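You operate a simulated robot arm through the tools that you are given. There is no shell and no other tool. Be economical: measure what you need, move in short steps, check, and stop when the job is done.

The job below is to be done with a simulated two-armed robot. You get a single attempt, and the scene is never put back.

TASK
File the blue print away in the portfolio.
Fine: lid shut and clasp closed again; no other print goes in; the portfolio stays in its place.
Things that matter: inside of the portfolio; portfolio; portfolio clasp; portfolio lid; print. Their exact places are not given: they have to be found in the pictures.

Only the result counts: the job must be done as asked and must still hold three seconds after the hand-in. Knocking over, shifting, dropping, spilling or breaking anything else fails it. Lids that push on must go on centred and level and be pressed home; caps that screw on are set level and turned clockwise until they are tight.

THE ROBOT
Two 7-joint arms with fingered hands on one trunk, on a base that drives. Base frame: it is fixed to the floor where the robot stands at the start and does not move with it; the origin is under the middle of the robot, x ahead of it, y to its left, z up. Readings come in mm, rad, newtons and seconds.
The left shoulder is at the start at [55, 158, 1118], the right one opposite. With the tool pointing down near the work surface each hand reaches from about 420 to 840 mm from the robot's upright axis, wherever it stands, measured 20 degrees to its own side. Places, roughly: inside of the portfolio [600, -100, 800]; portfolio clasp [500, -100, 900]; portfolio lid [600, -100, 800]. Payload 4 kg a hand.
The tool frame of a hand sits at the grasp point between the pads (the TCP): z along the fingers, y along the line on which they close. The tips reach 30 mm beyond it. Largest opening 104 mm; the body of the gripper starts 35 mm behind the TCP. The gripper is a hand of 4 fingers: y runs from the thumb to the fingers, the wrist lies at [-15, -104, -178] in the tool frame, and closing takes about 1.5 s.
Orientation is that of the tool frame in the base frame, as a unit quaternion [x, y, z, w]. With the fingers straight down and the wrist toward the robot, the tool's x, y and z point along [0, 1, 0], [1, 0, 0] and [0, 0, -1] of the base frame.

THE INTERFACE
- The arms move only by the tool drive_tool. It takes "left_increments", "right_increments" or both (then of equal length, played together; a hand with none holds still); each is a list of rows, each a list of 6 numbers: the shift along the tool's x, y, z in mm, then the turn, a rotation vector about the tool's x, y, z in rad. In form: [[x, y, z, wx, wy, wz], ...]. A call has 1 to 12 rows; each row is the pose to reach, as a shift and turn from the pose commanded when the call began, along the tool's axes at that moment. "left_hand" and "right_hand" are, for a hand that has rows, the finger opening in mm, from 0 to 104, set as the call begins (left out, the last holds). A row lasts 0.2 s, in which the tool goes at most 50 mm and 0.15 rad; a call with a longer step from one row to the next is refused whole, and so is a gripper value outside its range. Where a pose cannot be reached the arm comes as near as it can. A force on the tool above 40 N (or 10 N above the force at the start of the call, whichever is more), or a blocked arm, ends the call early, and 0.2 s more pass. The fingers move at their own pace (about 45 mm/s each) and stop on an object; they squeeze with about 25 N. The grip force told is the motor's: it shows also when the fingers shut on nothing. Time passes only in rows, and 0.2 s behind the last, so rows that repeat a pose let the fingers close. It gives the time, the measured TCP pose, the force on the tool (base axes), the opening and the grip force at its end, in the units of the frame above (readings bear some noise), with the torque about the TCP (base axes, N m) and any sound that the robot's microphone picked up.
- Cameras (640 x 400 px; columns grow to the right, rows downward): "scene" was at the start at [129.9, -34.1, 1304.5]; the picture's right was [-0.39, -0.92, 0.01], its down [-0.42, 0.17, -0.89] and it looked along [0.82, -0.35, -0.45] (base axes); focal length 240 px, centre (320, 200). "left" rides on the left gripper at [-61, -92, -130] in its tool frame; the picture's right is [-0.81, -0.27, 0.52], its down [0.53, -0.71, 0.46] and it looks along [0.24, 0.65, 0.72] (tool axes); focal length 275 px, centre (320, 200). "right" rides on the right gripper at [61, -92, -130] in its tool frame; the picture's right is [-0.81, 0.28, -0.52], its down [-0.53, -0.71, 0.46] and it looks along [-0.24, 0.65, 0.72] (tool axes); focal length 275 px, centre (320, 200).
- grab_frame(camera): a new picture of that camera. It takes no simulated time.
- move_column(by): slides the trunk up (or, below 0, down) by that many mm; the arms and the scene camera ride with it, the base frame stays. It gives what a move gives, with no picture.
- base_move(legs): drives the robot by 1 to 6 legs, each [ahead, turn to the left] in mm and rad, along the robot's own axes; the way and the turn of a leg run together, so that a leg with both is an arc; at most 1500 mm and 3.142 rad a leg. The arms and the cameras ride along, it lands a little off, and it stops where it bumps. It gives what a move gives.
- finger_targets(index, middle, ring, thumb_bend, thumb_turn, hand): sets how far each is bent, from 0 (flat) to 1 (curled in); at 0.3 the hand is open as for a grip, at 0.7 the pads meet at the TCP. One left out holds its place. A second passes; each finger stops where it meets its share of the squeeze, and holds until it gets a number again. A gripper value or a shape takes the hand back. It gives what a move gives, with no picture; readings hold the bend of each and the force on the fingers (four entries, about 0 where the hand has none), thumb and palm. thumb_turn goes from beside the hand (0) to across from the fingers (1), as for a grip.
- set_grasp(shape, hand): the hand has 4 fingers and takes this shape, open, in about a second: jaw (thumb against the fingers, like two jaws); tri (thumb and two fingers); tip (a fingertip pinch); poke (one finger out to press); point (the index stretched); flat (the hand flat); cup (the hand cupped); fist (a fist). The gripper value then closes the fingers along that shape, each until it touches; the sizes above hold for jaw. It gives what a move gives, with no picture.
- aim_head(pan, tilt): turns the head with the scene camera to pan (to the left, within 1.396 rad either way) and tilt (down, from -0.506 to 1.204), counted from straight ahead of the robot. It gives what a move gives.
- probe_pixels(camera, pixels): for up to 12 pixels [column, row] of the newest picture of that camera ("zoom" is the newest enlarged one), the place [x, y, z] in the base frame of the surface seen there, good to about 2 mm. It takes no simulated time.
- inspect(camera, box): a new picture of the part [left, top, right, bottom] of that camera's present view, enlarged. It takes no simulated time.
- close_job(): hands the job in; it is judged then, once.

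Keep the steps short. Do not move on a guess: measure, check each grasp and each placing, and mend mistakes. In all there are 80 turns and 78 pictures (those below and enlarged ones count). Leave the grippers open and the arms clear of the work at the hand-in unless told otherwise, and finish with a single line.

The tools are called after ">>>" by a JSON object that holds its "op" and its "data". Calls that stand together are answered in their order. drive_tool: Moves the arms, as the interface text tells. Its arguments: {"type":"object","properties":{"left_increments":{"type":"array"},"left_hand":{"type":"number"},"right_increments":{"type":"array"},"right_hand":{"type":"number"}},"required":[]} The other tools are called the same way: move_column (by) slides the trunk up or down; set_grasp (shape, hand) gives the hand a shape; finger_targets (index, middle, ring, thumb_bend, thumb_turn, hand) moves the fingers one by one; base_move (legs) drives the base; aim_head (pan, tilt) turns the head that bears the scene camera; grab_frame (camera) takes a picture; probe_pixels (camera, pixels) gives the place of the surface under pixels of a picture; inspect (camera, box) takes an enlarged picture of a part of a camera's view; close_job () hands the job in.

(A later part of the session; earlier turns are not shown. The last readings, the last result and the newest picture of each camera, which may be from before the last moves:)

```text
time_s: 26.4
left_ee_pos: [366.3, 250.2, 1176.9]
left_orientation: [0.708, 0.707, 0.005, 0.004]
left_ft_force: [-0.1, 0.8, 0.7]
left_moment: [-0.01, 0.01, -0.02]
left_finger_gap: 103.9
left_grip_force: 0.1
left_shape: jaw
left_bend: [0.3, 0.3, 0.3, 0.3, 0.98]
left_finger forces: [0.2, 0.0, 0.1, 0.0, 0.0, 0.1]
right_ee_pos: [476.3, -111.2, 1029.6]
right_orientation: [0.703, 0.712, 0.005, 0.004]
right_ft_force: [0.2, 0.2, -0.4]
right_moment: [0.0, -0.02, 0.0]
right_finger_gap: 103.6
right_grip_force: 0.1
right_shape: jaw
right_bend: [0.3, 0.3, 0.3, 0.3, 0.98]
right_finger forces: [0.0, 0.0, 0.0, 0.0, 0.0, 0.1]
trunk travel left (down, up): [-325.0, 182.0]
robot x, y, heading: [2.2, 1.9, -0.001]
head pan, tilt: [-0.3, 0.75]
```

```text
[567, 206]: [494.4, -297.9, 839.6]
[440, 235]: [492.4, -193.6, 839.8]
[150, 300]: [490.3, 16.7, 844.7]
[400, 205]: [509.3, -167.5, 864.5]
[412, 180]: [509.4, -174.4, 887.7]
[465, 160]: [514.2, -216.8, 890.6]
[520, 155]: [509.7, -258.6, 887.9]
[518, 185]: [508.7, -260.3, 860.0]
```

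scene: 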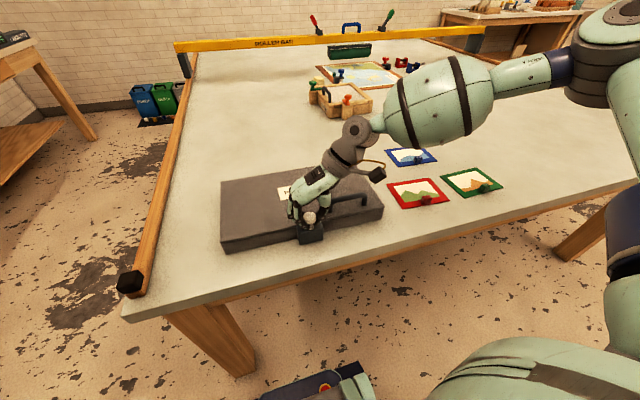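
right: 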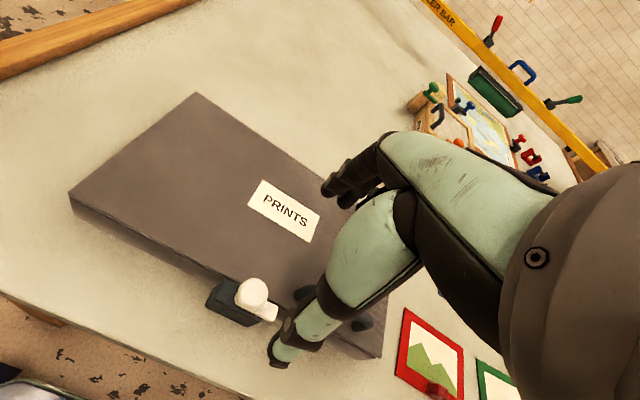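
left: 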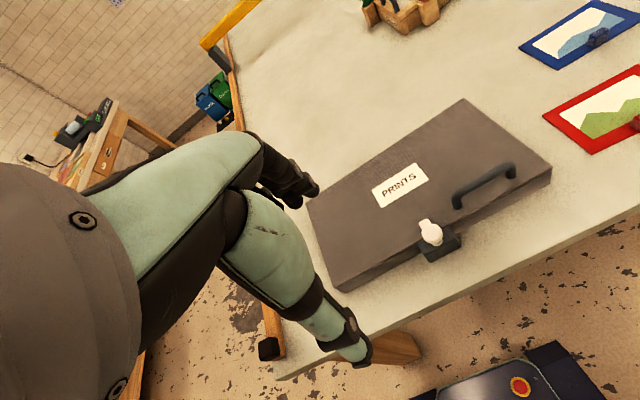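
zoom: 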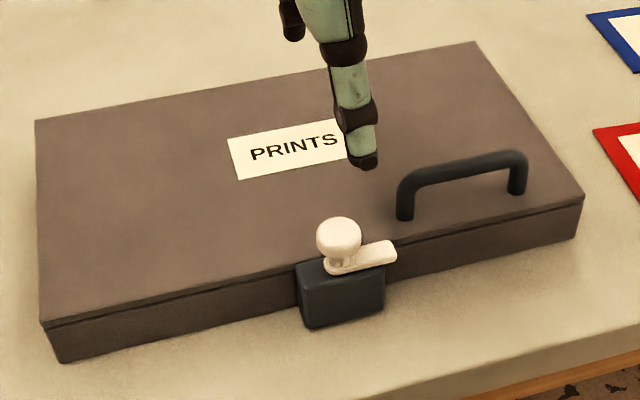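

The clasp is open, the bar lies along −y, clear of the lid, and the portfolio front is still at x≈492. The handle runs from y≈−170 to −260 at x≈514, z≈884. I move over its middle and down, fingers open across it.

>>> {"op": "drive_tool", "data": {"right_increments": [[-35, 12, 0, 0, 0, 0], [-70, 24, 0, 0, 0, 0], [-104, 38, 0, 0, 0, 0], [-104, 38, 40, 0, 0, 0], [-104, 38, 80, 0, 0, 0], [-104, 38, 115, 0, 0, 0], [-104, 38, 138, 0, 0, 0], [-104, 38, 138, 0, 0, 0]]}}

>>> {"op": "grab_frame", "data": {"camera": "right"}}

>>> {"op": "inspect", "data": {"camera": "scene", "box": [210, 150, 400, 260]}}

>>> {"op": "probe_pixels", "data": {"camera": "zoom", "pixels": [[40, 124], [36, 117], [250, 85], [250, 78], [200, 95], [200, 86]]}}

```text
time_s: 28.2
left_ee_pos: [364.7, 249.9, 1177.0]
left_orientation: [0.707, 0.707, 0.005, 0.003]
left_ft_force: [-0.7, -0.5, -0.9]
left_moment: [0.02, -0.02, -0.02]
left_finger_gap: 103.7
left_grip_force: 0.1
left_shape: jaw
left_bend: [0.3, 0.3, 0.3, 0.3, 0.98]
left_finger forces: [0.0, 0.0, 0.0, 0.0, 0.0, 0.0]
right_ee_pos: [518.2, -214.8, 891.1]
right_orientation: [0.703, 0.711, 0.004, 0.004]
right_ft_force: [0.3, 1.3, 0.1]
right_moment: [0.01, 0.0, 0.0]
right_finger_gap: 103.5
right_grip_force: 0.2
right_shape: jaw
right_bend: [0.3, 0.3, 0.3, 0.3, 0.98]
right_finger forces: [0.0, 0.1, 0.1, 0.0, 0.0, 0.0]
trunk travel left (down, up): [-325.0, 182.0]
robot x, y, heading: [2.5, 0.8, -0.001]
head pan, tilt: [-0.3, 0.75]
```

```text
43 pictures are left
```

right: 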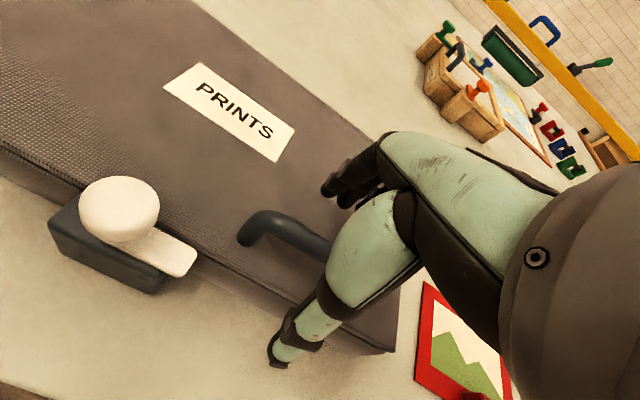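

```text
3.37 times, centred on (305, 205) of scene
```

zoom: 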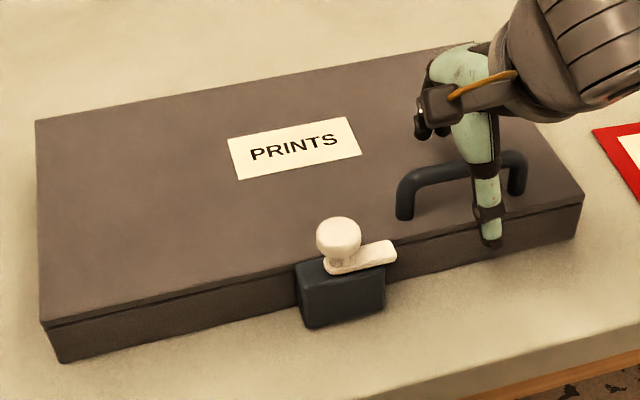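

```text
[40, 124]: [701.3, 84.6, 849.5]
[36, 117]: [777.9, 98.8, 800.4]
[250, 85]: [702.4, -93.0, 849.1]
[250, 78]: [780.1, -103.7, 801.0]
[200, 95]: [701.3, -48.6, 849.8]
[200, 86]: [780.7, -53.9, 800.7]
```

The hand straddles the handle. I shift 3 mm back to centre it and close.

>>> {"op": "drive_tool", "data": {"right_increments": [[0, -3, 0, 0, 0, 0], [0, -3, 0, 0, 0, 0], [0, -3, 0, 0, 0, 0], [0, -3, 0, 0, 0, 0], [0, -3, 0, 0, 0, 0], [0, -3, 0, 0, 0, 0], [0, -3, 0, 0, 0, 0], [0, -3, 0, 0, 0, 0], [0, -3, 0, 0, 0, 0]], "right_hand": 0}}

>>> {"op": "inspect", "data": {"camera": "scene", "box": [210, 150, 400, 260]}}

```text
time_s: 30.2
left_ee_pos: [364.6, 248.9, 1176.8]
left_orientation: [0.707, 0.707, 0.005, 0.003]
left_ft_force: [0.4, 0.4, 0.1]
left_moment: [0.03, 0.0, 0.0]
left_finger_gap: 104.1
left_grip_force: 0.0
left_shape: jaw
left_bend: [0.3, 0.3, 0.3, 0.3, 0.98]
left_finger forces: [0.1, 0.1, 0.0, 0.0, 0.0, 0.1]
right_ee_pos: [515.1, -215.5, 892.8]
right_orientation: [0.703, 0.711, 0.004, 0.004]
right_ft_force: [-2.7, -1.4, 0.7]
right_moment: [0.05, 0.02, 0.0]
right_finger_gap: 1.5
right_grip_force: 24.9
right_shape: jaw
right_bend: [0.71, 0.7, 0.7, 0.74, 1.0]
right_finger forces: [2.2, 0.0, 2.1, 0.0, 20.6, 0.0]
trunk travel left (down, up): [-325.0, 182.0]
robot x, y, heading: [-0.2, 2.7, -0.0]
head pan, tilt: [-0.3, 0.75]
```

```text
3.37 times, centred on (305, 205) of scene
```

zoom: 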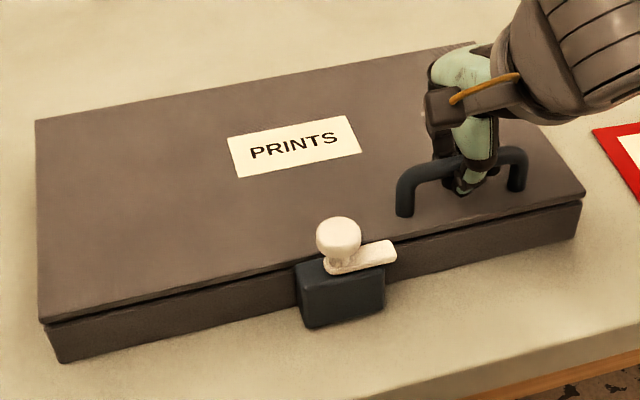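

The fingers closed beneath the bar (gap 1.5 mm), so the handle is caged, and a slit already shows under the lid. I lift along the hinge arc (hinge at x≈705, z≈845) to about 40°, tilting the hand a little.

>>> {"op": "drive_tool", "data": {"right_increments": [[0, 4, -16, 0.03, 0, 0], [0, 10, -32, 0.08, 0, 0], [0, 17, -48, 0.12, 0, 0], [0, 25, -63, 0.17, 0, 0], [0, 35, -77, 0.21, 0, 0], [0, 45, -90, 0.26, 0, 0], [0, 57, -102, 0.3, 0, 0], [0, 70, -113, 0.35, 0, 0], [0, 70, -113, 0.35, 0, 0]]}}

>>> {"op": "grab_frame", "data": {"camera": "scene"}}

>>> {"op": "grab_frame", "data": {"camera": "left"}}

```text
time_s: 32.2
left_ee_pos: [365.2, 248.3, 1176.1]
left_orientation: [0.708, 0.707, 0.004, 0.003]
left_ft_force: [-0.3, -0.6, 0.5]
left_moment: [0.04, 0.01, 0.0]
left_finger_gap: 104.0
left_grip_force: 0.1
left_shape: jaw
left_bend: [0.3, 0.3, 0.3, 0.3, 0.98]
left_finger forces: [0.0, 0.1, 0.1, 0.0, 0.1, 0.1]
right_ee_pos: [583.7, -213.1, 1003.4]
right_orientation: [0.694, 0.7, -0.119, -0.12]
right_ft_force: [0.7, -3.1, 0.5]
right_moment: [0.02, 0.03, -0.03]
right_finger_gap: 1.9
right_grip_force: 25.3
right_shape: jaw
right_bend: [0.71, 0.7, 0.7, 0.75, 1.0]
right_finger forces: [4.6, 0.0, 2.2, 0.1, 0.0, 0.1]
trunk travel left (down, up): [-325.0, 182.0]
robot x, y, heading: [-2.1, -2.1, -0.003]
head pan, tilt: [-0.3, 0.75]
```

```text
40 pictures are left
```

scene: 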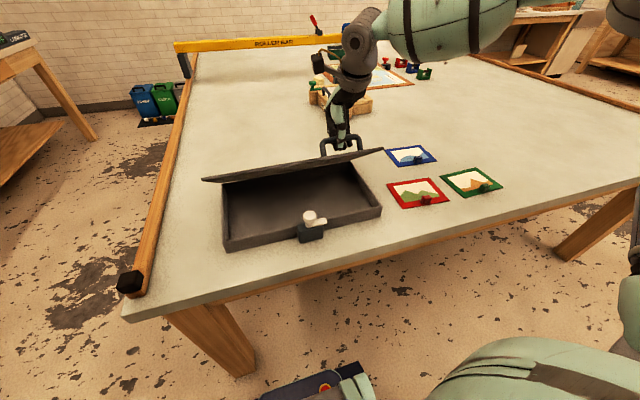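

```text
39 pictures are left
```

left: 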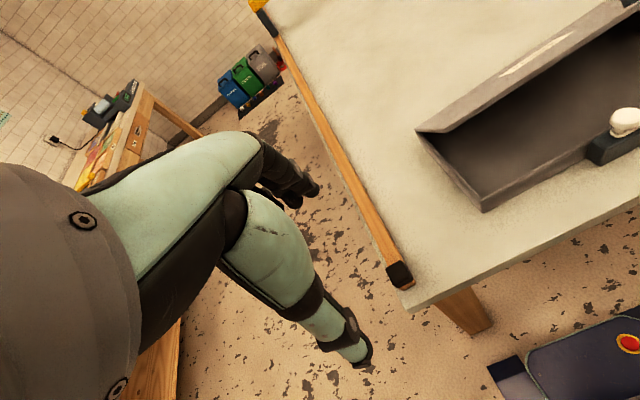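

Opens nicely, forces small, portfolio in place. I continue along the arc to about 80°.

>>> {"op": "drive_tool", "data": {"right_increments": [[0, 10, -14, 0.03, 0, 0], [0, 20, -27, 0.05, 0, 0], [0, 32, -39, 0.08, 0, 0], [0, 44, -50, 0.1, 0, 0], [0, 58, -60, 0.13, 0, 0], [0, 73, -69, 0.15, 0, 0], [0, 88, -76, 0.18, 0, 0], [0, 103, -82, 0.2, 0, 0], [0, 103, -82, 0.2, 0, 0]]}}

>>> {"op": "grab_frame", "data": {"camera": "scene"}}

```text
time_s: 34.2
left_ee_pos: [365.2, 249.9, 1176.6]
left_orientation: [0.707, 0.707, 0.003, 0.003]
left_ft_force: [0.4, 0.0, -0.4]
left_moment: [0.01, -0.01, -0.02]
left_finger_gap: 103.8
left_grip_force: 0.0
left_shape: jaw
left_bend: [0.3, 0.3, 0.3, 0.3, 0.98]
left_finger forces: [0.0, 0.0, 0.1, 0.1, 0.0, 0.1]
right_ee_pos: [613.5, -250.9, 1041.0]
right_orientation: [0.678, 0.685, -0.189, -0.187]
right_ft_force: [1.9, 2.6, -0.4]
right_moment: [0.12, -0.03, -0.05]
right_finger_gap: 1.6
right_grip_force: 25.0
right_shape: jaw
right_bend: [0.71, 0.7, 0.7, 0.76, 1.0]
right_finger forces: [5.2, 0.0, 4.7, 0.1, 0.0, 0.1]
right hand out of reach, approached as far as the arm can: row 3, 4, 5, 6, 7, 8, 9
trunk travel left (down, up): [-325.0, 182.0]
robot x, y, heading: [-4.4, -2.6, 0.002]
head pan, tilt: [-0.3, 0.75]
```

```text
38 pictures are left
```

scene: 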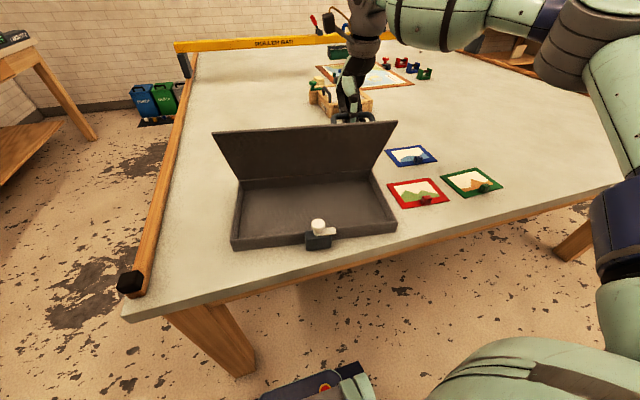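

The arm ran out of reach and dragged the portfolio sideways. I measure the portfolio now.

>>> {"op": "probe_pixels", "data": {"camera": "scene", "pixels": [[231, 240], [396, 222], [340, 232], [260, 242], [237, 183], [371, 172], [214, 135], [396, 124], [320, 225], [300, 200], [300, 150], [380, 190]]}}

>>> {"op": "inspect", "data": {"camera": "scene", "box": [200, 80, 440, 260]}}

```text
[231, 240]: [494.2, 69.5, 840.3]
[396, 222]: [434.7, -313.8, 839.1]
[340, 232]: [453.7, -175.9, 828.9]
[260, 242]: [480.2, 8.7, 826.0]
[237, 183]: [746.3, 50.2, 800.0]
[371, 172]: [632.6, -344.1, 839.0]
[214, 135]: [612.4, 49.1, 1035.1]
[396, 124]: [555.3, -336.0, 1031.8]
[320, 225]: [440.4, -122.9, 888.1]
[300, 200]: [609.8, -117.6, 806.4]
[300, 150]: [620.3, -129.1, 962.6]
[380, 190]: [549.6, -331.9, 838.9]
```

```text
2.22 times, centred on (320, 170) of scene
```

zoom: 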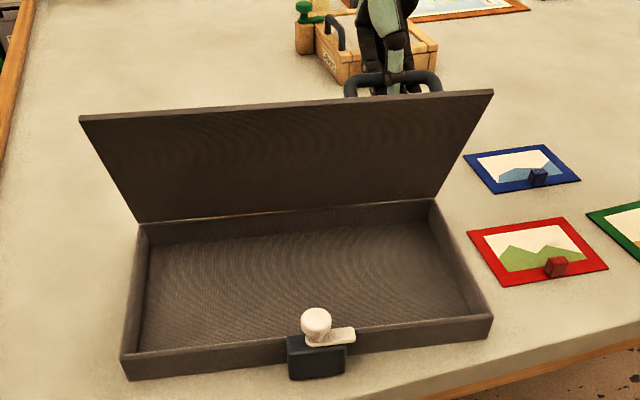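

The portfolio yawed about 0.15 rad clockwise round its left corner (front right now at x≈435). I will set it straight later; first the lid must be open safely. I check with a zero step what the commanded pose is now.

>>> {"op": "drive_tool", "data": {"right_increments": [[0, 0, 0, 0, 0, 0]]}}

```text
time_s: 34.6
left_ee_pos: [366.2, 249.5, 1176.8]
left_orientation: [0.707, 0.707, 0.005, 0.003]
left_ft_force: [-0.7, 0.5, -0.6]
left_moment: [0.05, 0.0, 0.01]
left_finger_gap: 103.7
left_grip_force: 0.2
left_shape: jaw
left_bend: [0.3, 0.3, 0.3, 0.3, 0.98]
left_finger forces: [0.0, 0.1, 0.1, 0.0, 0.1, 0.1]
right_ee_pos: [611.7, -251.1, 1040.1]
right_orientation: [0.678, 0.686, -0.189, -0.186]
right_ft_force: [0.9, 3.1, -0.2]
right_moment: [0.15, -0.03, -0.04]
right_finger_gap: 1.8
right_grip_force: 24.5
right_shape: jaw
right_bend: [0.71, 0.7, 0.7, 0.76, 1.0]
right_finger forces: [4.6, 0.0, 4.5, 0.0, 0.0, 0.1]
trunk travel left (down, up): [-325.0, 182.0]
robot x, y, heading: [0.1, 1.2, -0.002]
head pan, tilt: [-0.3, 0.75]
```

The commanded pose equals the reached one. The reach problem came from the tilt, so I untilt the hand while following the (yawed) lid's arc to about 85°.

>>> {"op": "drive_tool", "data": {"right_increments": [[-1, 6, -6, -0.1, 0, 0], [-3, 12, -12, -0.2, 0, 0], [-4, 19, -18, -0.3, 0, 0], [-6, 26, -24, -0.38, 0, 0], [-8, 36, -31, -0.44, 0, 0], [-10, 46, -37, -0.44, 0, 0], [-11, 56, -42, -0.44, 0, 0], [-11, 56, -42, -0.44, 0, 0]]}}

>>> {"op": "grab_frame", "data": {"camera": "scene"}}

>>> {"op": "probe_pixels", "data": {"camera": "scene", "pixels": [[231, 240], [396, 222], [320, 225]]}}

```text
time_s: 36.4
left_ee_pos: [364.9, 249.4, 1176.7]
left_orientation: [0.707, 0.707, 0.004, 0.002]
left_ft_force: [1.4, 0.5, -0.5]
left_moment: [0.0, -0.02, -0.01]
left_finger_gap: 104.0
left_grip_force: 0.0
left_shape: jaw
left_bend: [0.3, 0.3, 0.3, 0.3, 0.98]
left_finger forces: [0.1, 0.1, 0.1, 0.0, 0.1, 0.1]
right_ee_pos: [688.3, -260.0, 1050.5]
right_orientation: [0.702, 0.71, -0.035, -0.035]
right_ft_force: [-1.4, 1.1, -7.2]
right_moment: [0.04, 0.06, -0.03]
right_finger_gap: 1.3
right_grip_force: 24.9
right_shape: jaw
right_bend: [0.71, 0.7, 0.7, 0.76, 1.0]
right_finger forces: [5.3, 0.0, 2.4, 0.0, 0.1, 0.0]
trunk travel left (down, up): [-325.0, 182.0]
robot x, y, heading: [1.1, -1.6, -0.001]
head pan, tilt: [-0.3, 0.75]
```

```text
36 pictures are left
```

scene: 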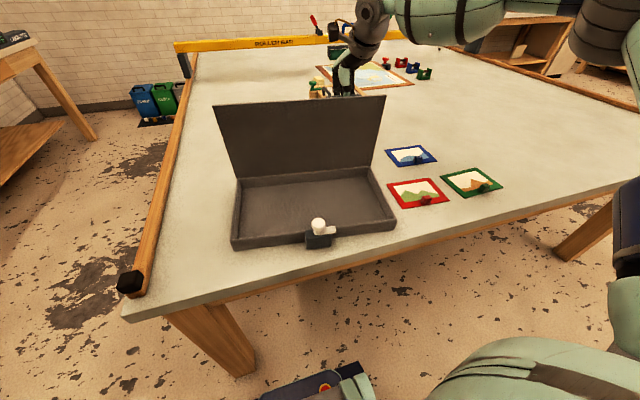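

```text
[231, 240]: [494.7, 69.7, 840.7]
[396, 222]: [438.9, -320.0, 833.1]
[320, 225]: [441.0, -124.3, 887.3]
```

Lid at about 87°, body unmoved. I carry on along the arc past the vertical to about 105°, slightly lower.

>>> {"op": "drive_tool", "data": {"right_increments": [[-2, 10, 3, 0, 0, 0], [-3, 20, 4, 0, 0, 0], [-4, 28, 6, 0, 0, 0], [-6, 40, 8, 0, 0, 0], [-8, 52, 11, 0, 0, 0], [-9, 62, 14, 0, 0, 0], [-9, 62, 14, 0, 0, 0]]}}

>>> {"op": "grab_frame", "data": {"camera": "scene"}}

>>> {"op": "probe_pixels", "data": {"camera": "scene", "pixels": [[231, 240], [396, 222], [320, 225], [220, 110], [300, 105], [380, 100], [300, 140]]}}

```text
time_s: 38.0
left_ee_pos: [365.0, 248.6, 1176.3]
left_orientation: [0.707, 0.707, 0.004, 0.003]
left_ft_force: [-0.2, 0.0, 0.1]
left_moment: [0.0, -0.02, 0.01]
left_finger_gap: 103.9
left_grip_force: 0.0
left_shape: jaw
left_bend: [0.3, 0.3, 0.3, 0.3, 0.98]
left_finger forces: [0.0, 0.0, 0.1, 0.1, 0.0, 0.0]
right_ee_pos: [712.8, -280.3, 1035.2]
right_orientation: [0.702, 0.71, -0.033, -0.033]
right_ft_force: [1.4, 2.1, 7.6]
right_moment: [0.0, 0.33, -0.02]
right_finger_gap: 1.2
right_grip_force: 25.3
right_shape: jaw
right_bend: [0.71, 0.7, 0.7, 0.76, 1.0]
right_finger forces: [0.1, 0.1, 0.1, 0.0, 10.8, 0.0]
right hand out of reach, approached as far as the arm can: row 3, 4, 5, 6, 7
trunk travel left (down, up): [-325.0, 182.0]
robot x, y, heading: [3.6, -0.1, -0.002]
head pan, tilt: [-0.3, 0.75]
```

```text
35 pictures are left
```

scene: 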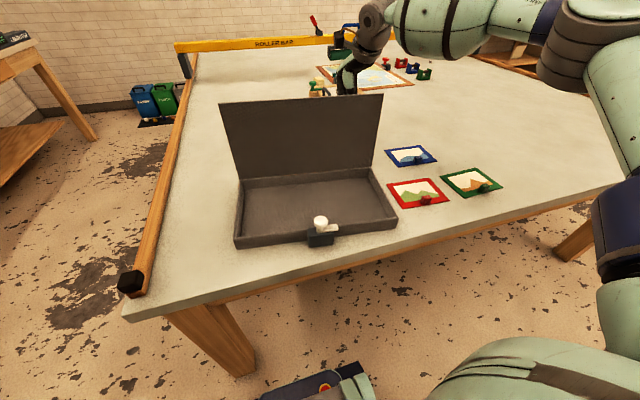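

```text
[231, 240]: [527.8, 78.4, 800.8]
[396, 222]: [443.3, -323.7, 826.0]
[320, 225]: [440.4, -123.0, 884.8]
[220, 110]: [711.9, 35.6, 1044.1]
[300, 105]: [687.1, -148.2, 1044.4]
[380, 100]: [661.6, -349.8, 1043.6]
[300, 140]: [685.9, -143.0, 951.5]
```

The lid is vertical (x≈687 at both z≈1044 and 951) and the right arm is at its limit. I bring the closed left hand in front of the lid's inside, at y≈10, to push it past vertical.

>>> {"op": "drive_tool", "data": {"left_increments": [[-30, 29, 5, 0, 0, 0], [-60, 58, 15, 0, 0, 0], [-90, 88, 25, 0, 0, 0], [-120, 117, 35, 0, 0, 0], [-150, 146, 45, 0, 0, 0], [-180, 176, 57, 0, 0, 0], [-210, 205, 70, 0, 0, 0], [-239, 235, 80, 0, 0, 0], [-239, 235, 110, 0, 0, 0], [-239, 235, 140, 0, 0, 0], [-239, 235, 165, 0, 0, 0], [-239, 235, 165, 0, 0, 0]], "left_hand": 0}}

>>> {"op": "grab_frame", "data": {"camera": "scene"}}

```text
time_s: 40.6
left_ee_pos: [604.7, 8.3, 1014.5]
left_orientation: [0.707, 0.707, 0.005, 0.004]
left_ft_force: [0.2, -0.8, 0.0]
left_moment: [0.0, 0.02, 0.01]
left_finger_gap: 0.0
left_grip_force: 25.3
left_shape: jaw
left_bend: [0.7, 0.7, 0.7, 0.47, 1.0]
left_finger forces: [0.0, 0.0, 0.1, 0.0, 0.0, 0.1]
right_ee_pos: [711.7, -280.3, 1033.6]
right_orientation: [0.703, 0.71, -0.034, -0.034]
right_ft_force: [0.9, 0.4, 15.4]
right_moment: [0.06, 0.57, 0.0]
right_finger_gap: 1.0
right_grip_force: 25.1
right_shape: jaw
right_bend: [0.71, 0.7, 0.7, 0.76, 1.0]
right_finger forces: [0.0, 0.0, 0.0, 0.0, 20.1, 0.0]
trunk travel left (down, up): [-325.0, 182.0]
robot x, y, heading: [4.4, -0.6, -0.001]
head pan, tilt: [-0.3, 0.75]
```

```text
34 pictures are left
```

scene: 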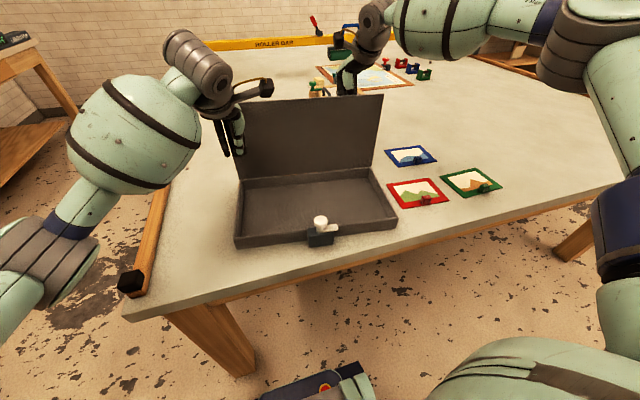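

The left hand stands clear in front of the lid. I ease the right hand up 6 mm to lose its downward push, then move the left forward to the lid.

>>> {"op": "drive_tool", "data": {"right_increments": [[0, 0, -3, 0, 0, 0], [0, 0, -6, 0, 0, 0], [0, 0, -6, 0, 0, 0], [0, 0, -6, 0, 0, 0], [0, 0, -6, 0, 0, 0]], "left_increments": [[0, 20, 0, 0, 0, 0], [0, 40, 0, 0, 0, 0], [0, 55, 0, 0, 0, 0], [0, 65, 0, 0, 0, 0], [0, 72, 0, 0, 0, 0]]}}

>>> {"op": "grab_frame", "data": {"camera": "left"}}

>>> {"op": "inspect", "data": {"camera": "scene", "box": [180, 40, 440, 260]}}

```text
time_s: 41.8
left_ee_pos: [676.9, 6.5, 1014.7]
left_orientation: [0.708, 0.706, 0.004, 0.004]
left_ft_force: [-4.0, -0.5, 0.0]
left_moment: [0.01, -0.09, 0.0]
left_finger_gap: 0.0
left_grip_force: 24.5
left_shape: jaw
left_bend: [0.7, 0.7, 0.7, 0.47, 1.0]
left_finger forces: [0.1, 4.5, 0.1, 0.0, 0.1, 0.0]
right_ee_pos: [712.6, -282.4, 1037.3]
right_orientation: [0.703, 0.71, -0.035, -0.034]
right_ft_force: [2.1, -0.2, -6.0]
right_moment: [0.01, 0.09, -0.02]
right_finger_gap: 1.0
right_grip_force: 24.8
right_shape: jaw
right_bend: [0.71, 0.7, 0.7, 0.76, 1.0]
right_finger forces: [2.4, 0.0, 1.0, 0.1, 3.2, 0.1]
trunk travel left (down, up): [-325.0, 182.0]
robot x, y, heading: [0.0, 2.5, 0.002]
head pan, tilt: [-0.3, 0.75]
```

```text
33 pictures are left
```

left: 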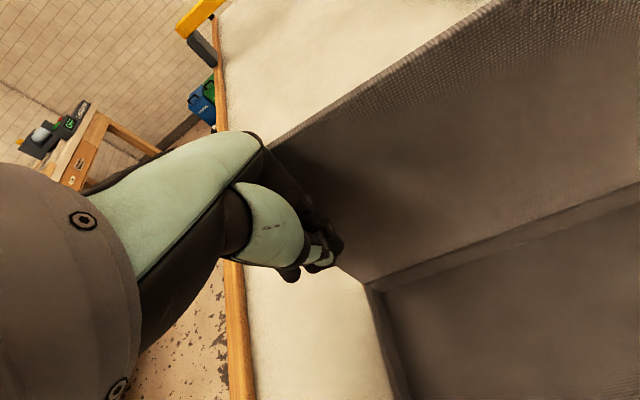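

```text
1.82 times, centred on (310, 150) of scene
```

zoom: 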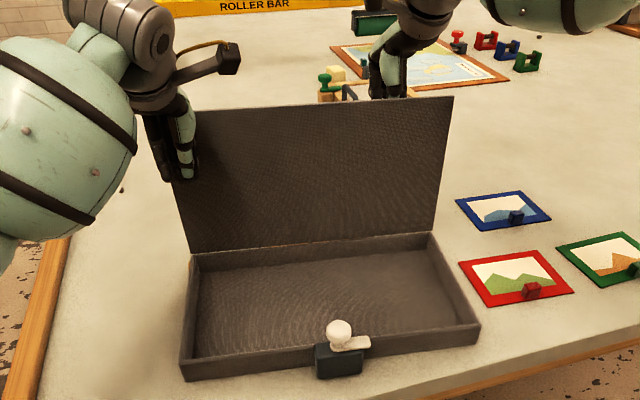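

The left fingers touch the lid (4 N). With it supported there, I open the right hand moderately and lift it off the handle.

>>> {"op": "drive_tool", "data": {"right_increments": [[0, 0, 0, 0, 0, 0], [0, 0, 0, 0, 0, 0], [0, 0, 0, 0, 0, 0], [0, 0, 0, 0, 0, 0], [0, 0, -25, 0, 0, 0], [0, 0, -50, 0, 0, 0], [0, 0, -80, 0, 0, 0], [0, 0, -110, 0, 0, 0], [0, 0, -110, 0, 0, 0]], "right_hand": 50}}

>>> {"op": "inspect", "data": {"camera": "scene", "box": [180, 40, 440, 260]}}

>>> {"op": "probe_pixels", "data": {"camera": "zoom", "pixels": [[320, 125], [320, 230], [430, 115], [425, 220], [470, 330], [185, 368]]}}

```text
time_s: 43.8
left_ee_pos: [676.3, 7.9, 1014.9]
left_orientation: [0.707, 0.707, 0.004, 0.004]
left_ft_force: [0.4, 0.3, 0.8]
left_moment: [-0.01, 0.0, 0.02]
left_finger_gap: 0.0
left_grip_force: 24.7
left_shape: jaw
left_bend: [0.7, 0.7, 0.7, 0.47, 1.0]
left_finger forces: [0.1, 0.3, 0.0, 0.0, 0.0, 0.0]
right_ee_pos: [700.8, -289.5, 1141.7]
right_orientation: [0.702, 0.71, -0.036, -0.035]
right_ft_force: [-0.3, -0.2, 0.6]
right_moment: [0.0, -0.01, 0.04]
right_finger_gap: 49.7
right_grip_force: 0.1
right_shape: jaw
right_bend: [0.74, 0.45, 0.42, 0.71, 1.0]
right_finger forces: [0.0, 0.0, 0.0, 0.0, 0.0, 0.0]
right hand out of reach, approached as far as the arm can: row 6, 7, 8, 9
trunk travel left (down, up): [-325.0, 182.0]
robot x, y, heading: [-3.2, 4.2, -0.003]
head pan, tilt: [-0.3, 0.75]
```

```text
1.82 times, centred on (310, 150) of scene
```

zoom: 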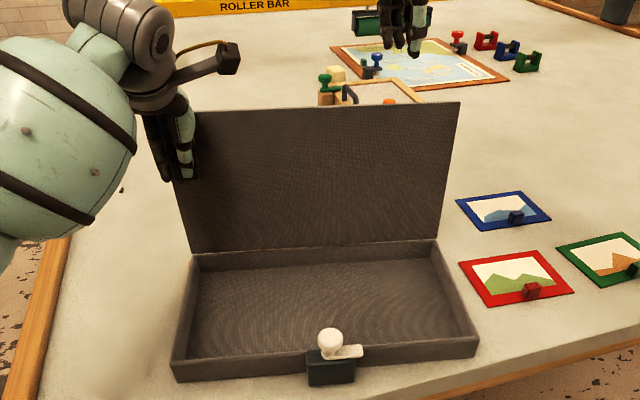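

```text
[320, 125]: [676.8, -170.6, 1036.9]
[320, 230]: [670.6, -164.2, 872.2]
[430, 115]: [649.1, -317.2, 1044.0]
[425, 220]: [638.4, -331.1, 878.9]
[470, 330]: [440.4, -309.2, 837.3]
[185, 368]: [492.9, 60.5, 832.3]
```

The right hand is free; the lid stands slightly past vertical. I push gently with the left hand another 25 mm.

>>> {"op": "drive_tool", "data": {"left_increments": [[0, 6, 0, 0, 0, 0], [0, 12, 0, 0, 0, 0], [0, 18, 0, 0, 0, 0], [0, 25, 0, 0, 0, 0], [0, 25, 0, 0, 0, 0]]}}

>>> {"op": "inspect", "data": {"camera": "scene", "box": [180, 40, 440, 260]}}

>>> {"op": "probe_pixels", "data": {"camera": "zoom", "pixels": [[320, 125], [320, 230], [430, 120], [425, 220], [470, 330], [185, 368]]}}

```text
time_s: 45.0
left_ee_pos: [702.4, 7.8, 1015.4]
left_orientation: [0.707, 0.707, 0.004, 0.004]
left_ft_force: [-0.8, 0.3, 0.6]
left_moment: [0.0, 0.02, -0.02]
left_finger_gap: 0.2
left_grip_force: 25.2
left_shape: jaw
left_bend: [0.7, 0.7, 0.7, 0.47, 1.0]
left_finger forces: [0.0, 0.0, 0.0, 0.1, 0.0, 0.0]
right_ee_pos: [699.2, -287.9, 1140.4]
right_orientation: [0.702, 0.711, -0.035, -0.035]
right_ft_force: [0.3, 0.2, 0.4]
right_moment: [0.01, 0.0, -0.01]
right_finger_gap: 49.8
right_grip_force: 0.0
right_shape: jaw
right_bend: [0.74, 0.45, 0.42, 0.71, 1.0]
right_finger forces: [0.1, 0.0, 0.1, 0.0, 0.0, 0.0]
trunk travel left (down, up): [-325.0, 182.0]
robot x, y, heading: [5.0, 0.2, -0.001]
head pan, tilt: [-0.3, 0.75]
```

```text
1.82 times, centred on (310, 150) of scene
```

zoom: 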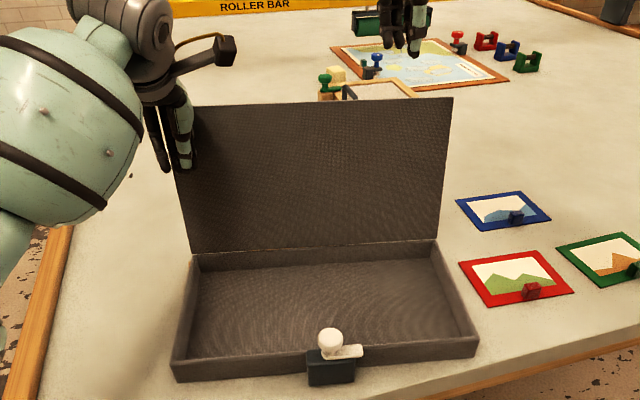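

```text
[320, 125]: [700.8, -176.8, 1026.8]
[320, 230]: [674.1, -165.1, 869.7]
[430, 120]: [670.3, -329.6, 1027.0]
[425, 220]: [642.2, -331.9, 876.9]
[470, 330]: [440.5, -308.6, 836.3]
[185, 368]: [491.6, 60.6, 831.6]
```

The lid stands at about 100° by itself with no force. Next I set the portfolio straight: I bring both hands back above its front wall (left near y≈30, right near y≈−240).

>>> {"op": "drive_tool", "data": {"left_increments": [[2, -20, 0, 0, 0, 0], [5, -50, 0, 0, 0, 0], [8, -80, 0, 0, 0, 0], [12, -110, 0, 0, 0, 0], [15, -140, 0, 0, 0, 0], [18, -170, 0, 0, 0, 0], [22, -195, 0, 0, 0, 0], [22, -209, 0, 0, 0, 0], [22, -209, 0, 0, 0, 0]], "right_increments": [[5, -32, 5, -0.02, 0, 0], [12, -64, 12, -0.04, 0, 0], [18, -96, 20, -0.06, 0, 0], [24, -128, 28, -0.08, 0, 0], [30, -160, 37, -0.1, 0, 0], [37, -192, 46, -0.1, 0, 0], [44, -220, 56, -0.1, 0, 0], [48, -243, 65, -0.1, 0, 0], [48, -243, 65, -0.1, 0, 0]], "right_hand": 80}}

>>> {"op": "grab_frame", "data": {"camera": "scene"}}

>>> {"op": "probe_pixels", "data": {"camera": "scene", "pixels": [[385, 212], [370, 225], [375, 221], [248, 236], [252, 240], [300, 120], [300, 160]]}}

```text
time_s: 47.0
left_ee_pos: [491.6, 31.6, 1012.0]
left_orientation: [0.706, 0.708, 0.004, 0.005]
left_ft_force: [0.8, 0.7, 0.1]
left_moment: [0.03, -0.01, -0.03]
left_finger_gap: 0.0
left_grip_force: 25.1
left_shape: jaw
left_bend: [0.7, 0.7, 0.7, 0.47, 1.0]
left_finger forces: [0.0, 0.0, 0.0, 0.1, 0.0, 0.1]
right_ee_pos: [452.9, -243.3, 1098.4]
right_orientation: [0.704, 0.71, -0.001, 0.002]
right_ft_force: [0.2, 0.0, 0.6]
right_moment: [0.0, -0.01, -0.02]
right_finger_gap: 79.5
right_grip_force: 0.1
right_shape: jaw
right_bend: [0.27, 0.35, 0.32, 0.53, 0.99]
right_finger forces: [0.0, 0.1, 0.0, 0.0, 0.0, 0.0]
trunk travel left (down, up): [-325.0, 182.0]
robot x, y, heading: [-2.1, 0.0, -0.0]
head pan, tilt: [-0.3, 0.75]
```

```text
29 pictures are left
```

scene: 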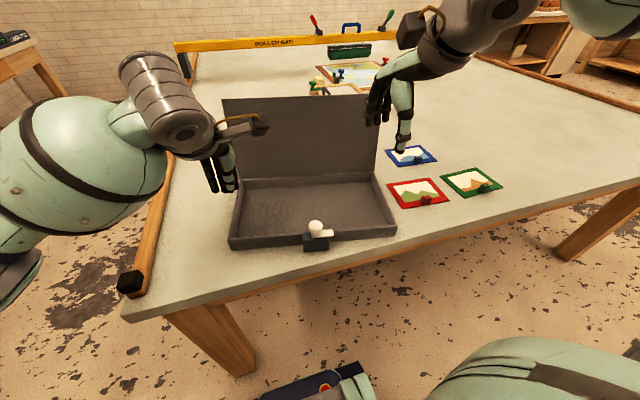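

```text
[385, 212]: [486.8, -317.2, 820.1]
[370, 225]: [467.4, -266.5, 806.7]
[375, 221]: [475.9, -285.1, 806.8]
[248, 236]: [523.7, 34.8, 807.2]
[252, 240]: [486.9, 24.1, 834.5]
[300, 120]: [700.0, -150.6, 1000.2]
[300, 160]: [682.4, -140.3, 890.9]
```

Portfolio front wall: x≈487 at y≈24 and ≈448 at y≈−243. I lower both open hands astride the wall (tips ≈12 mm above the floor of the tray).

>>> {"op": "drive_tool", "data": {"left_increments": [[0, 0, 0, 0, 0, 0], [0, 0, 0, 0, 0, 0], [0, 0, 0, 0, 0, 0], [0, 0, 30, 0, 0, 0], [0, 0, 60, 0, 0, 0], [0, 0, 90, 0, 0, 0], [0, 0, 120, 0, 0, 0], [0, 0, 145, 0, 0, 0], [0, 0, 162, 0, 0, 0], [0, 0, 162, 0, 0, 0]], "right_increments": [[0, 0, 45, 0, 0, 0], [0, 0, 80, 0, 0, 0], [0, 0, 110, 0, 0, 0], [0, 0, 140, 0, 0, 0], [0, 0, 170, 0, 0, 0], [0, 0, 195, 0, 0, 0], [0, 0, 215, 0, 0, 0], [0, 0, 232, 0, 0, 0], [0, 0, 246, 0, 0, 0], [0, 0, 246, 0, 0, 0]], "left_hand": 80, "right_hand": 80}}

>>> {"op": "inspect", "data": {"camera": "scene", "box": [200, 130, 440, 260]}}

```text
time_s: 49.0
left_ee_pos: [485.5, 29.1, 864.1]
left_orientation: [0.707, 0.707, 0.013, 0.019]
left_ft_force: [0.7, -0.1, 0.2]
left_moment: [-0.01, 0.01, 0.0]
left_finger_gap: 80.0
left_grip_force: 0.0
left_shape: jaw
left_bend: [0.27, 0.35, 0.32, 0.53, 0.99]
left_finger forces: [0.0, 0.1, 0.0, 0.0, 0.0, 0.1]
right_ee_pos: [439.0, -241.6, 861.1]
right_orientation: [0.703, 0.711, 0.006, 0.004]
right_ft_force: [0.3, 0.0, 0.2]
right_moment: [-0.02, -0.02, 0.0]
right_finger_gap: 79.9
right_grip_force: 0.0
right_shape: jaw
right_bend: [0.27, 0.35, 0.32, 0.53, 0.99]
right_finger forces: [0.1, 0.0, 0.0, 0.0, 0.1, 0.0]
trunk travel left (down, up): [-325.0, 182.0]
robot x, y, heading: [0.5, 1.2, -0.0]
head pan, tilt: [-0.3, 0.75]
stopped in row 10 (left hand): the force on the tool passed its limit at 44 N (the readings are from after the stop); the commanded pose is now the measured one
```

```text
2.67 times, centred on (320, 195) of scene
```

zoom: 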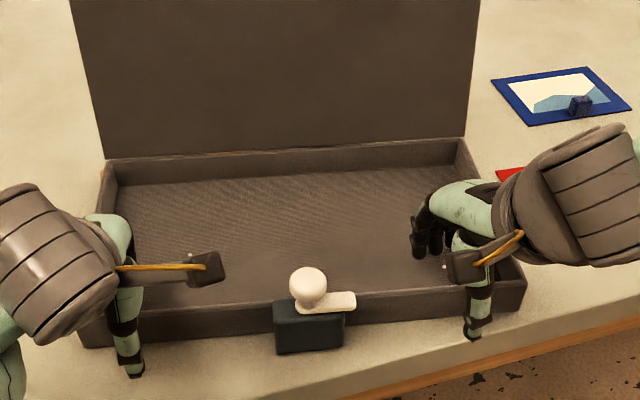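

The left fingertips touched the tray floor and stopped (now backed off to z≈864). Both hands straddle the wall. I centre each on the wall and close them.

>>> {"op": "drive_tool", "data": {"left_increments": [[0, 7, 0, 0, 0, 0], [0, 7, 0, 0, 0, 0], [0, 7, 0, 0, 0, 0], [0, 7, 0, 0, 0, 0], [0, 7, 0, 0, 0, 0], [0, 7, 0, 0, 0, 0], [0, 7, 0, 0, 0, 0], [0, 7, 0, 0, 0, 0], [0, 7, 0, 0, 0, 0]], "right_increments": [[0, 13, 0, 0, 0, 0], [0, 13, 0, 0, 0, 0], [0, 13, 0, 0, 0, 0], [0, 13, 0, 0, 0, 0], [0, 13, 0, 0, 0, 0], [0, 13, 0, 0, 0, 0], [0, 13, 0, 0, 0, 0], [0, 13, 0, 0, 0, 0], [0, 13, 0, 0, 0, 0]], "left_hand": 0, "right_hand": 0}}

>>> {"op": "inspect", "data": {"camera": "scene", "box": [200, 130, 440, 260]}}

>>> {"op": "probe_pixels", "data": {"camera": "zoom", "pixels": [[240, 323], [400, 310], [515, 292], [95, 340], [307, 285], [300, 110]]}}

```text
time_s: 51.0
left_ee_pos: [494.0, 31.1, 866.4]
left_orientation: [0.706, 0.707, 0.015, 0.021]
left_ft_force: [1.3, -0.6, 19.9]
left_moment: [0.0, -0.05, -0.12]
left_finger_gap: 2.6
left_grip_force: 25.1
left_shape: jaw
left_bend: [0.7, 0.68, 0.7, 0.74, 1.0]
left_finger forces: [16.0, 9.2, 0.0, 0.1, 27.7, 0.1]
right_ee_pos: [452.0, -242.8, 862.8]
right_orientation: [0.704, 0.71, 0.006, 0.005]
right_ft_force: [-5.6, 0.3, -0.2]
right_moment: [-0.02, 0.05, -0.08]
right_finger_gap: 5.9
right_grip_force: 25.4
right_shape: jaw
right_bend: [0.7, 0.7, 0.7, 0.74, 1.0]
right_finger forces: [12.0, 3.7, 0.1, 0.0, 20.5, 0.1]
trunk travel left (down, up): [-325.0, 182.0]
robot x, y, heading: [0.7, 2.3, -0.004]
head pan, tilt: [-0.3, 0.75]
```

```text
2.67 times, centred on (320, 195) of scene
```

zoom: 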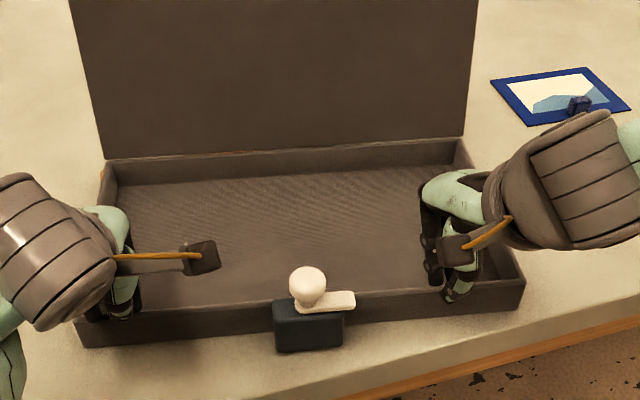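

```text
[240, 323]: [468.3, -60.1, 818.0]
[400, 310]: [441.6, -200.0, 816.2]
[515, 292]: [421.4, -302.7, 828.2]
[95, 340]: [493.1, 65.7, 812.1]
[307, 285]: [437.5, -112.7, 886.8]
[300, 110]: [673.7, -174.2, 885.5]
```

Both hands hold the front wall; the front line runs from x≈493 (y 66) to x≈421 (y −303), i.e. yaw ≈ −0.19. To restore: left point +5.5/+6 mm, right point +58 mm in x, both hands turning +0.19 rad together.

>>> {"op": "drive_tool", "data": {"left_increments": [[0.7, 0.7, -1, 0, 0, -0.024], [1.5, 1.4, -2, 0, 0, -0.048], [2.2, 2, -2, 0, 0, -0.072], [3, 2.8, -2, 0, 0, -0.096], [3.7, 3.5, -2, 0, 0, -0.12], [4.5, 4.2, -2, 0, 0, -0.144], [5.2, 5, -2, 0, 0, -0.168], [6, 5.5, -2, 0, 0, -0.19], [6, 5.5, -2, 0, 0, -0.19]], "right_increments": [[0, 7.3, 0, 0, 0, -0.024], [0, 14.5, 0, 0, 0, -0.048], [0, 21.8, 0, 0, 0, -0.072], [0, 29, 0, 0, 0, -0.096], [0, 36.3, 0, 0, 0, -0.12], [0, 43.5, 0, 0, 0, -0.144], [0, 50.8, 0, 0, 0, -0.168], [0, 58, 0, 0, 0, -0.19], [0, 58, 0, 0, 0, -0.19]]}}

>>> {"op": "grab_frame", "data": {"camera": "scene"}}

>>> {"op": "inspect", "data": {"camera": "scene", "box": [200, 130, 440, 260]}}

>>> {"op": "probe_pixels", "data": {"camera": "zoom", "pixels": [[220, 316], [390, 290], [500, 265], [90, 335], [300, 277], [300, 110], [480, 200]]}}

```text
time_s: 53.0
left_ee_pos: [498.1, 35.1, 867.6]
left_orientation: [0.637, 0.771, 0.011, 0.02]
left_ft_force: [0.5, -3.8, 6.9]
left_moment: [-0.1, -0.08, -0.13]
left_finger_gap: 2.6
left_grip_force: 25.4
left_shape: jaw
left_bend: [0.7, 0.68, 0.7, 0.74, 1.0]
left_finger forces: [0.1, 10.2, 0.0, 0.0, 0.0, 0.0]
right_ee_pos: [510.3, -240.1, 862.7]
right_orientation: [0.633, 0.775, 0.006, 0.004]
right_ft_force: [-6.3, 0.0, 0.6]
right_moment: [-0.01, 0.14, -0.06]
right_finger_gap: 6.1
right_grip_force: 24.8
right_shape: jaw
right_bend: [0.7, 0.7, 0.7, 0.75, 1.0]
right_finger forces: [10.9, 2.9, 0.0, 0.0, 21.5, 0.0]
trunk travel left (down, up): [-325.0, 182.0]
robot x, y, heading: [1.7, -1.5, -0.001]
head pan, tilt: [-0.3, 0.75]
```

```text
26 pictures are left
```

scene: 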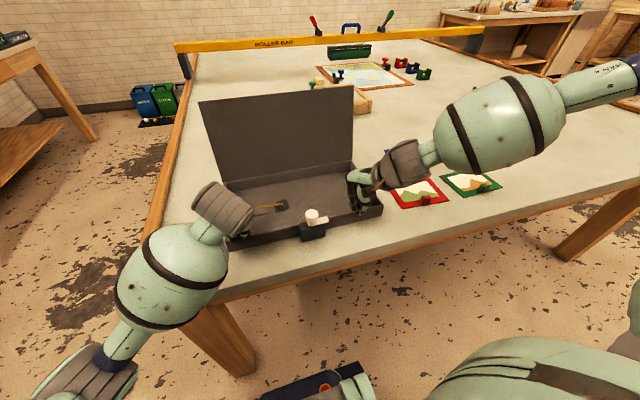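

```text
2.67 times, centred on (320, 195) of scene
```

zoom: 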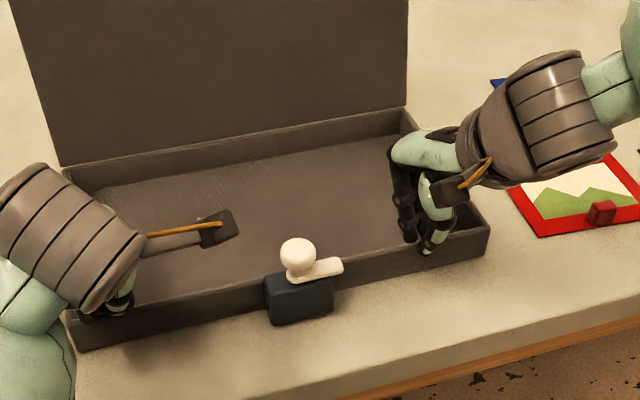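

```text
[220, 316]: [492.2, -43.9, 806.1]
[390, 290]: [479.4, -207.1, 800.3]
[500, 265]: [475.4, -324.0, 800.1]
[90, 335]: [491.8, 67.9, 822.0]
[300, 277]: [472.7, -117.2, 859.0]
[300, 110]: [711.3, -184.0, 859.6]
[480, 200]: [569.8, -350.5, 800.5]
```

>>> {"op": "probe_pixels", "data": {"camera": "zoom", "pixels": [[395, 275], [455, 262], [478, 255], [487, 235], [489, 245], [180, 315], [75, 335], [298, 250], [62, 318], [404, 108], [65, 168]]}}

```text
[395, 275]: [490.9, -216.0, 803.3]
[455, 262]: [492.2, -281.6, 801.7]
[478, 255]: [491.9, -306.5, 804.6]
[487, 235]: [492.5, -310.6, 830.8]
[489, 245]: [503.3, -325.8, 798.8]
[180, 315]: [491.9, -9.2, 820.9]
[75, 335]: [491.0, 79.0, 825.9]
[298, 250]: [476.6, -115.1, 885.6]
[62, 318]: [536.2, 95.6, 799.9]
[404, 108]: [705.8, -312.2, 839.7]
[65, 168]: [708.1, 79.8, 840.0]
```

The front face is straight at x≈492, right end y≈−310, rear edge x≈707: the portfolio is back in place. I open both hands and lift them straight off the wall.

>>> {"op": "drive_tool", "data": {"left_increments": [[0, 0, 0, 0, 0, 0], [0, 0, 0, 0, 0, 0], [0, 0, 0, 0, 0, 0], [0, 0, -15, 0, 0, 0], [0, 0, -40, 0, 0, 0], [0, 0, -75, 0, 0, 0], [0, 0, -110, 0, 0, 0], [0, 0, -150, 0, 0, 0], [0, -30, -180, 0, 0, 0], [0, -60, -210, 0, 0, 0], [0, -60, -210, 0, 0, 0]], "right_increments": [[0, 0, 0, 0, 0, 0], [0, 0, 0, 0, 0, 0], [0, 0, 0, 0, 0, 0], [0, 0, -15, 0, 0, 0], [0, 0, -40, 0, 0, 0], [0, 0, -75, 0, 0, 0], [0, 0, -110, 0, 0, 0], [0, 0, -140, 0, 0, 0], [0, 0, -170, 0, 0, 0.05], [0, 0, -190, 0, 0, 0.12], [0, 0, -190, 0, 0, 0.2]], "left_hand": 50, "right_hand": 50}}

>>> {"op": "drive_tool", "data": {"right_increments": [[-43, 16, 0, 0, 0, 0], [-86, 32, 0, 0, 0, 0], [-129, 48, 0, 0, 0, 0], [-172, 64, 0, 0, 0, 0], [-215, 80, 0, 0, 0, 0], [-258, 96, 0, 0, 0, 0], [-290, 120, 0, 0, 0, 0], [-290, 135, 0, 0, 0, 0], [-290, 135, 0, 0, 0, 0]], "right_hand": 80}}

>>> {"op": "grab_frame", "data": {"camera": "scene"}}

>>> {"op": "grab_frame", "data": {"camera": "right"}}

```text
time_s: 55.5
left_ee_pos: [431.4, 29.0, 1073.1]
left_orientation: [0.636, 0.772, 0.012, 0.02]
left_ft_force: [-0.6, -0.2, -0.6]
left_moment: [-0.03, -0.01, 0.0]
left_finger_gap: 49.7
left_grip_force: 0.1
left_shape: jaw
left_bend: [0.74, 0.45, 0.42, 0.71, 1.0]
left_finger forces: [0.1, 0.0, 0.0, 0.1, 0.0, 0.0]
right_ee_pos: [508.7, -240.4, 1051.8]
right_orientation: [0.707, 0.707, 0.004, 0.004]
right_ft_force: [-0.3, -0.1, -1.1]
right_moment: [-0.04, 0.02, 0.02]
right_finger_gap: 49.9
right_grip_force: 0.1
right_shape: jaw
right_bend: [0.74, 0.45, 0.42, 0.71, 1.0]
right_finger forces: [0.1, 0.0, 0.0, 0.0, 0.1, 0.0]
trunk travel left (down, up): [-325.0, 182.0]
robot x, y, heading: [-0.2, -0.9, -0.002]
head pan, tilt: [-0.3, 0.75]
```

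```text
time_s: 57.5
left_ee_pos: [429.6, 28.4, 1074.4]
left_orientation: [0.637, 0.77, 0.011, 0.02]
left_ft_force: [-1.1, 0.3, 0.2]
left_moment: [-0.02, -0.04, -0.02]
left_finger_gap: 49.7
left_grip_force: 0.1
left_shape: jaw
left_bend: [0.74, 0.45, 0.42, 0.71, 1.0]
left_finger forces: [0.0, 0.1, 0.0, 0.1, 0.0, 0.1]
right_ee_pos: [644.1, -533.2, 1053.4]
right_orientation: [0.707, 0.707, 0.006, 0.005]
right_ft_force: [-0.3, 0.2, 0.0]
right_moment: [0.01, 0.04, 0.04]
right_finger_gap: 79.8
right_grip_force: 0.1
right_shape: jaw
right_bend: [0.27, 0.35, 0.32, 0.53, 0.99]
right_finger forces: [0.1, 0.0, 0.1, 0.0, 0.1, 0.0]
trunk travel left (down, up): [-325.0, 182.0]
robot x, y, heading: [-1.1, -2.1, -0.001]
head pan, tilt: [-0.3, 0.75]
```

```text
24 pictures are left
```

scene: 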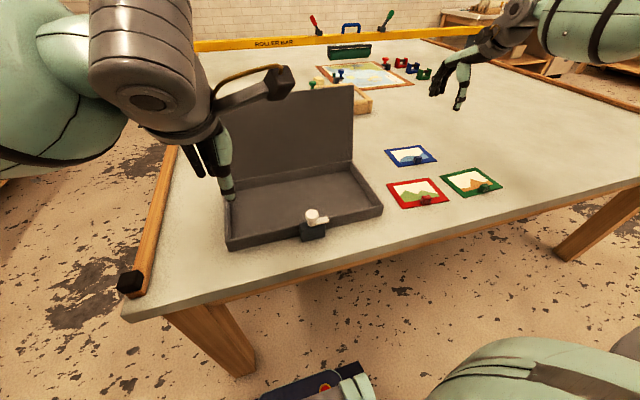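

```text
23 pictures are left
```

right: 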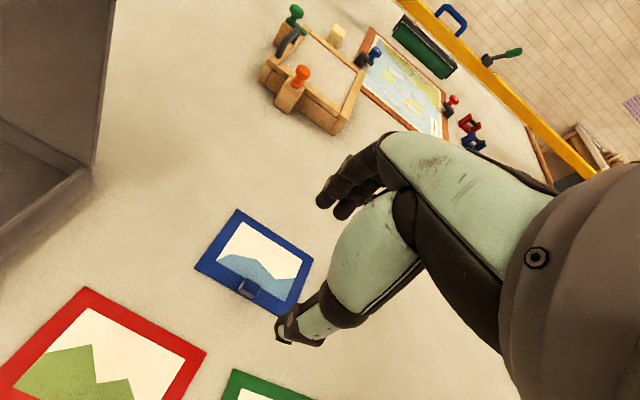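

Everything stands well; the lid stays open. The blue print is in view of the right camera; I measure its corners and knob.

>>> {"op": "inspect", "data": {"camera": "right", "box": [180, 195, 330, 325]}}

>>> {"op": "probe_pixels", "data": {"camera": "right", "pixels": [[197, 267], [238, 212], [311, 260], [284, 312], [249, 287], [244, 284], [255, 290], [248, 294]]}}

```text
3.08 times, centred on (255, 260) of right
```

zoom: 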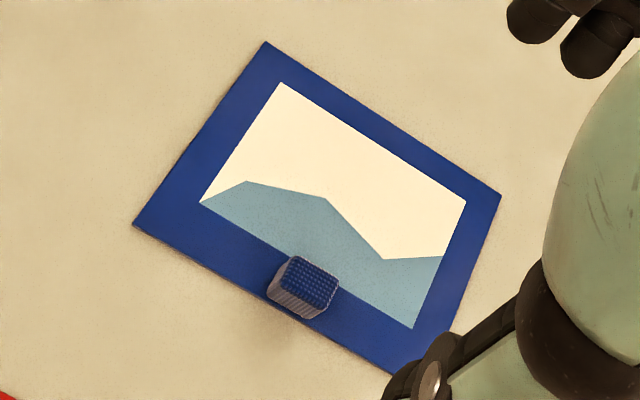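

```text
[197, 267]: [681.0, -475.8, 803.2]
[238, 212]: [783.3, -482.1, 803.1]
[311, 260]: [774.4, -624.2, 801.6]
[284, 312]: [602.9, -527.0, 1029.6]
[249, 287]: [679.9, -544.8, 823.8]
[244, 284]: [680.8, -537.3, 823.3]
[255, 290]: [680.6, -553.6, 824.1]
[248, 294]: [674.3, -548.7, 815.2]
```

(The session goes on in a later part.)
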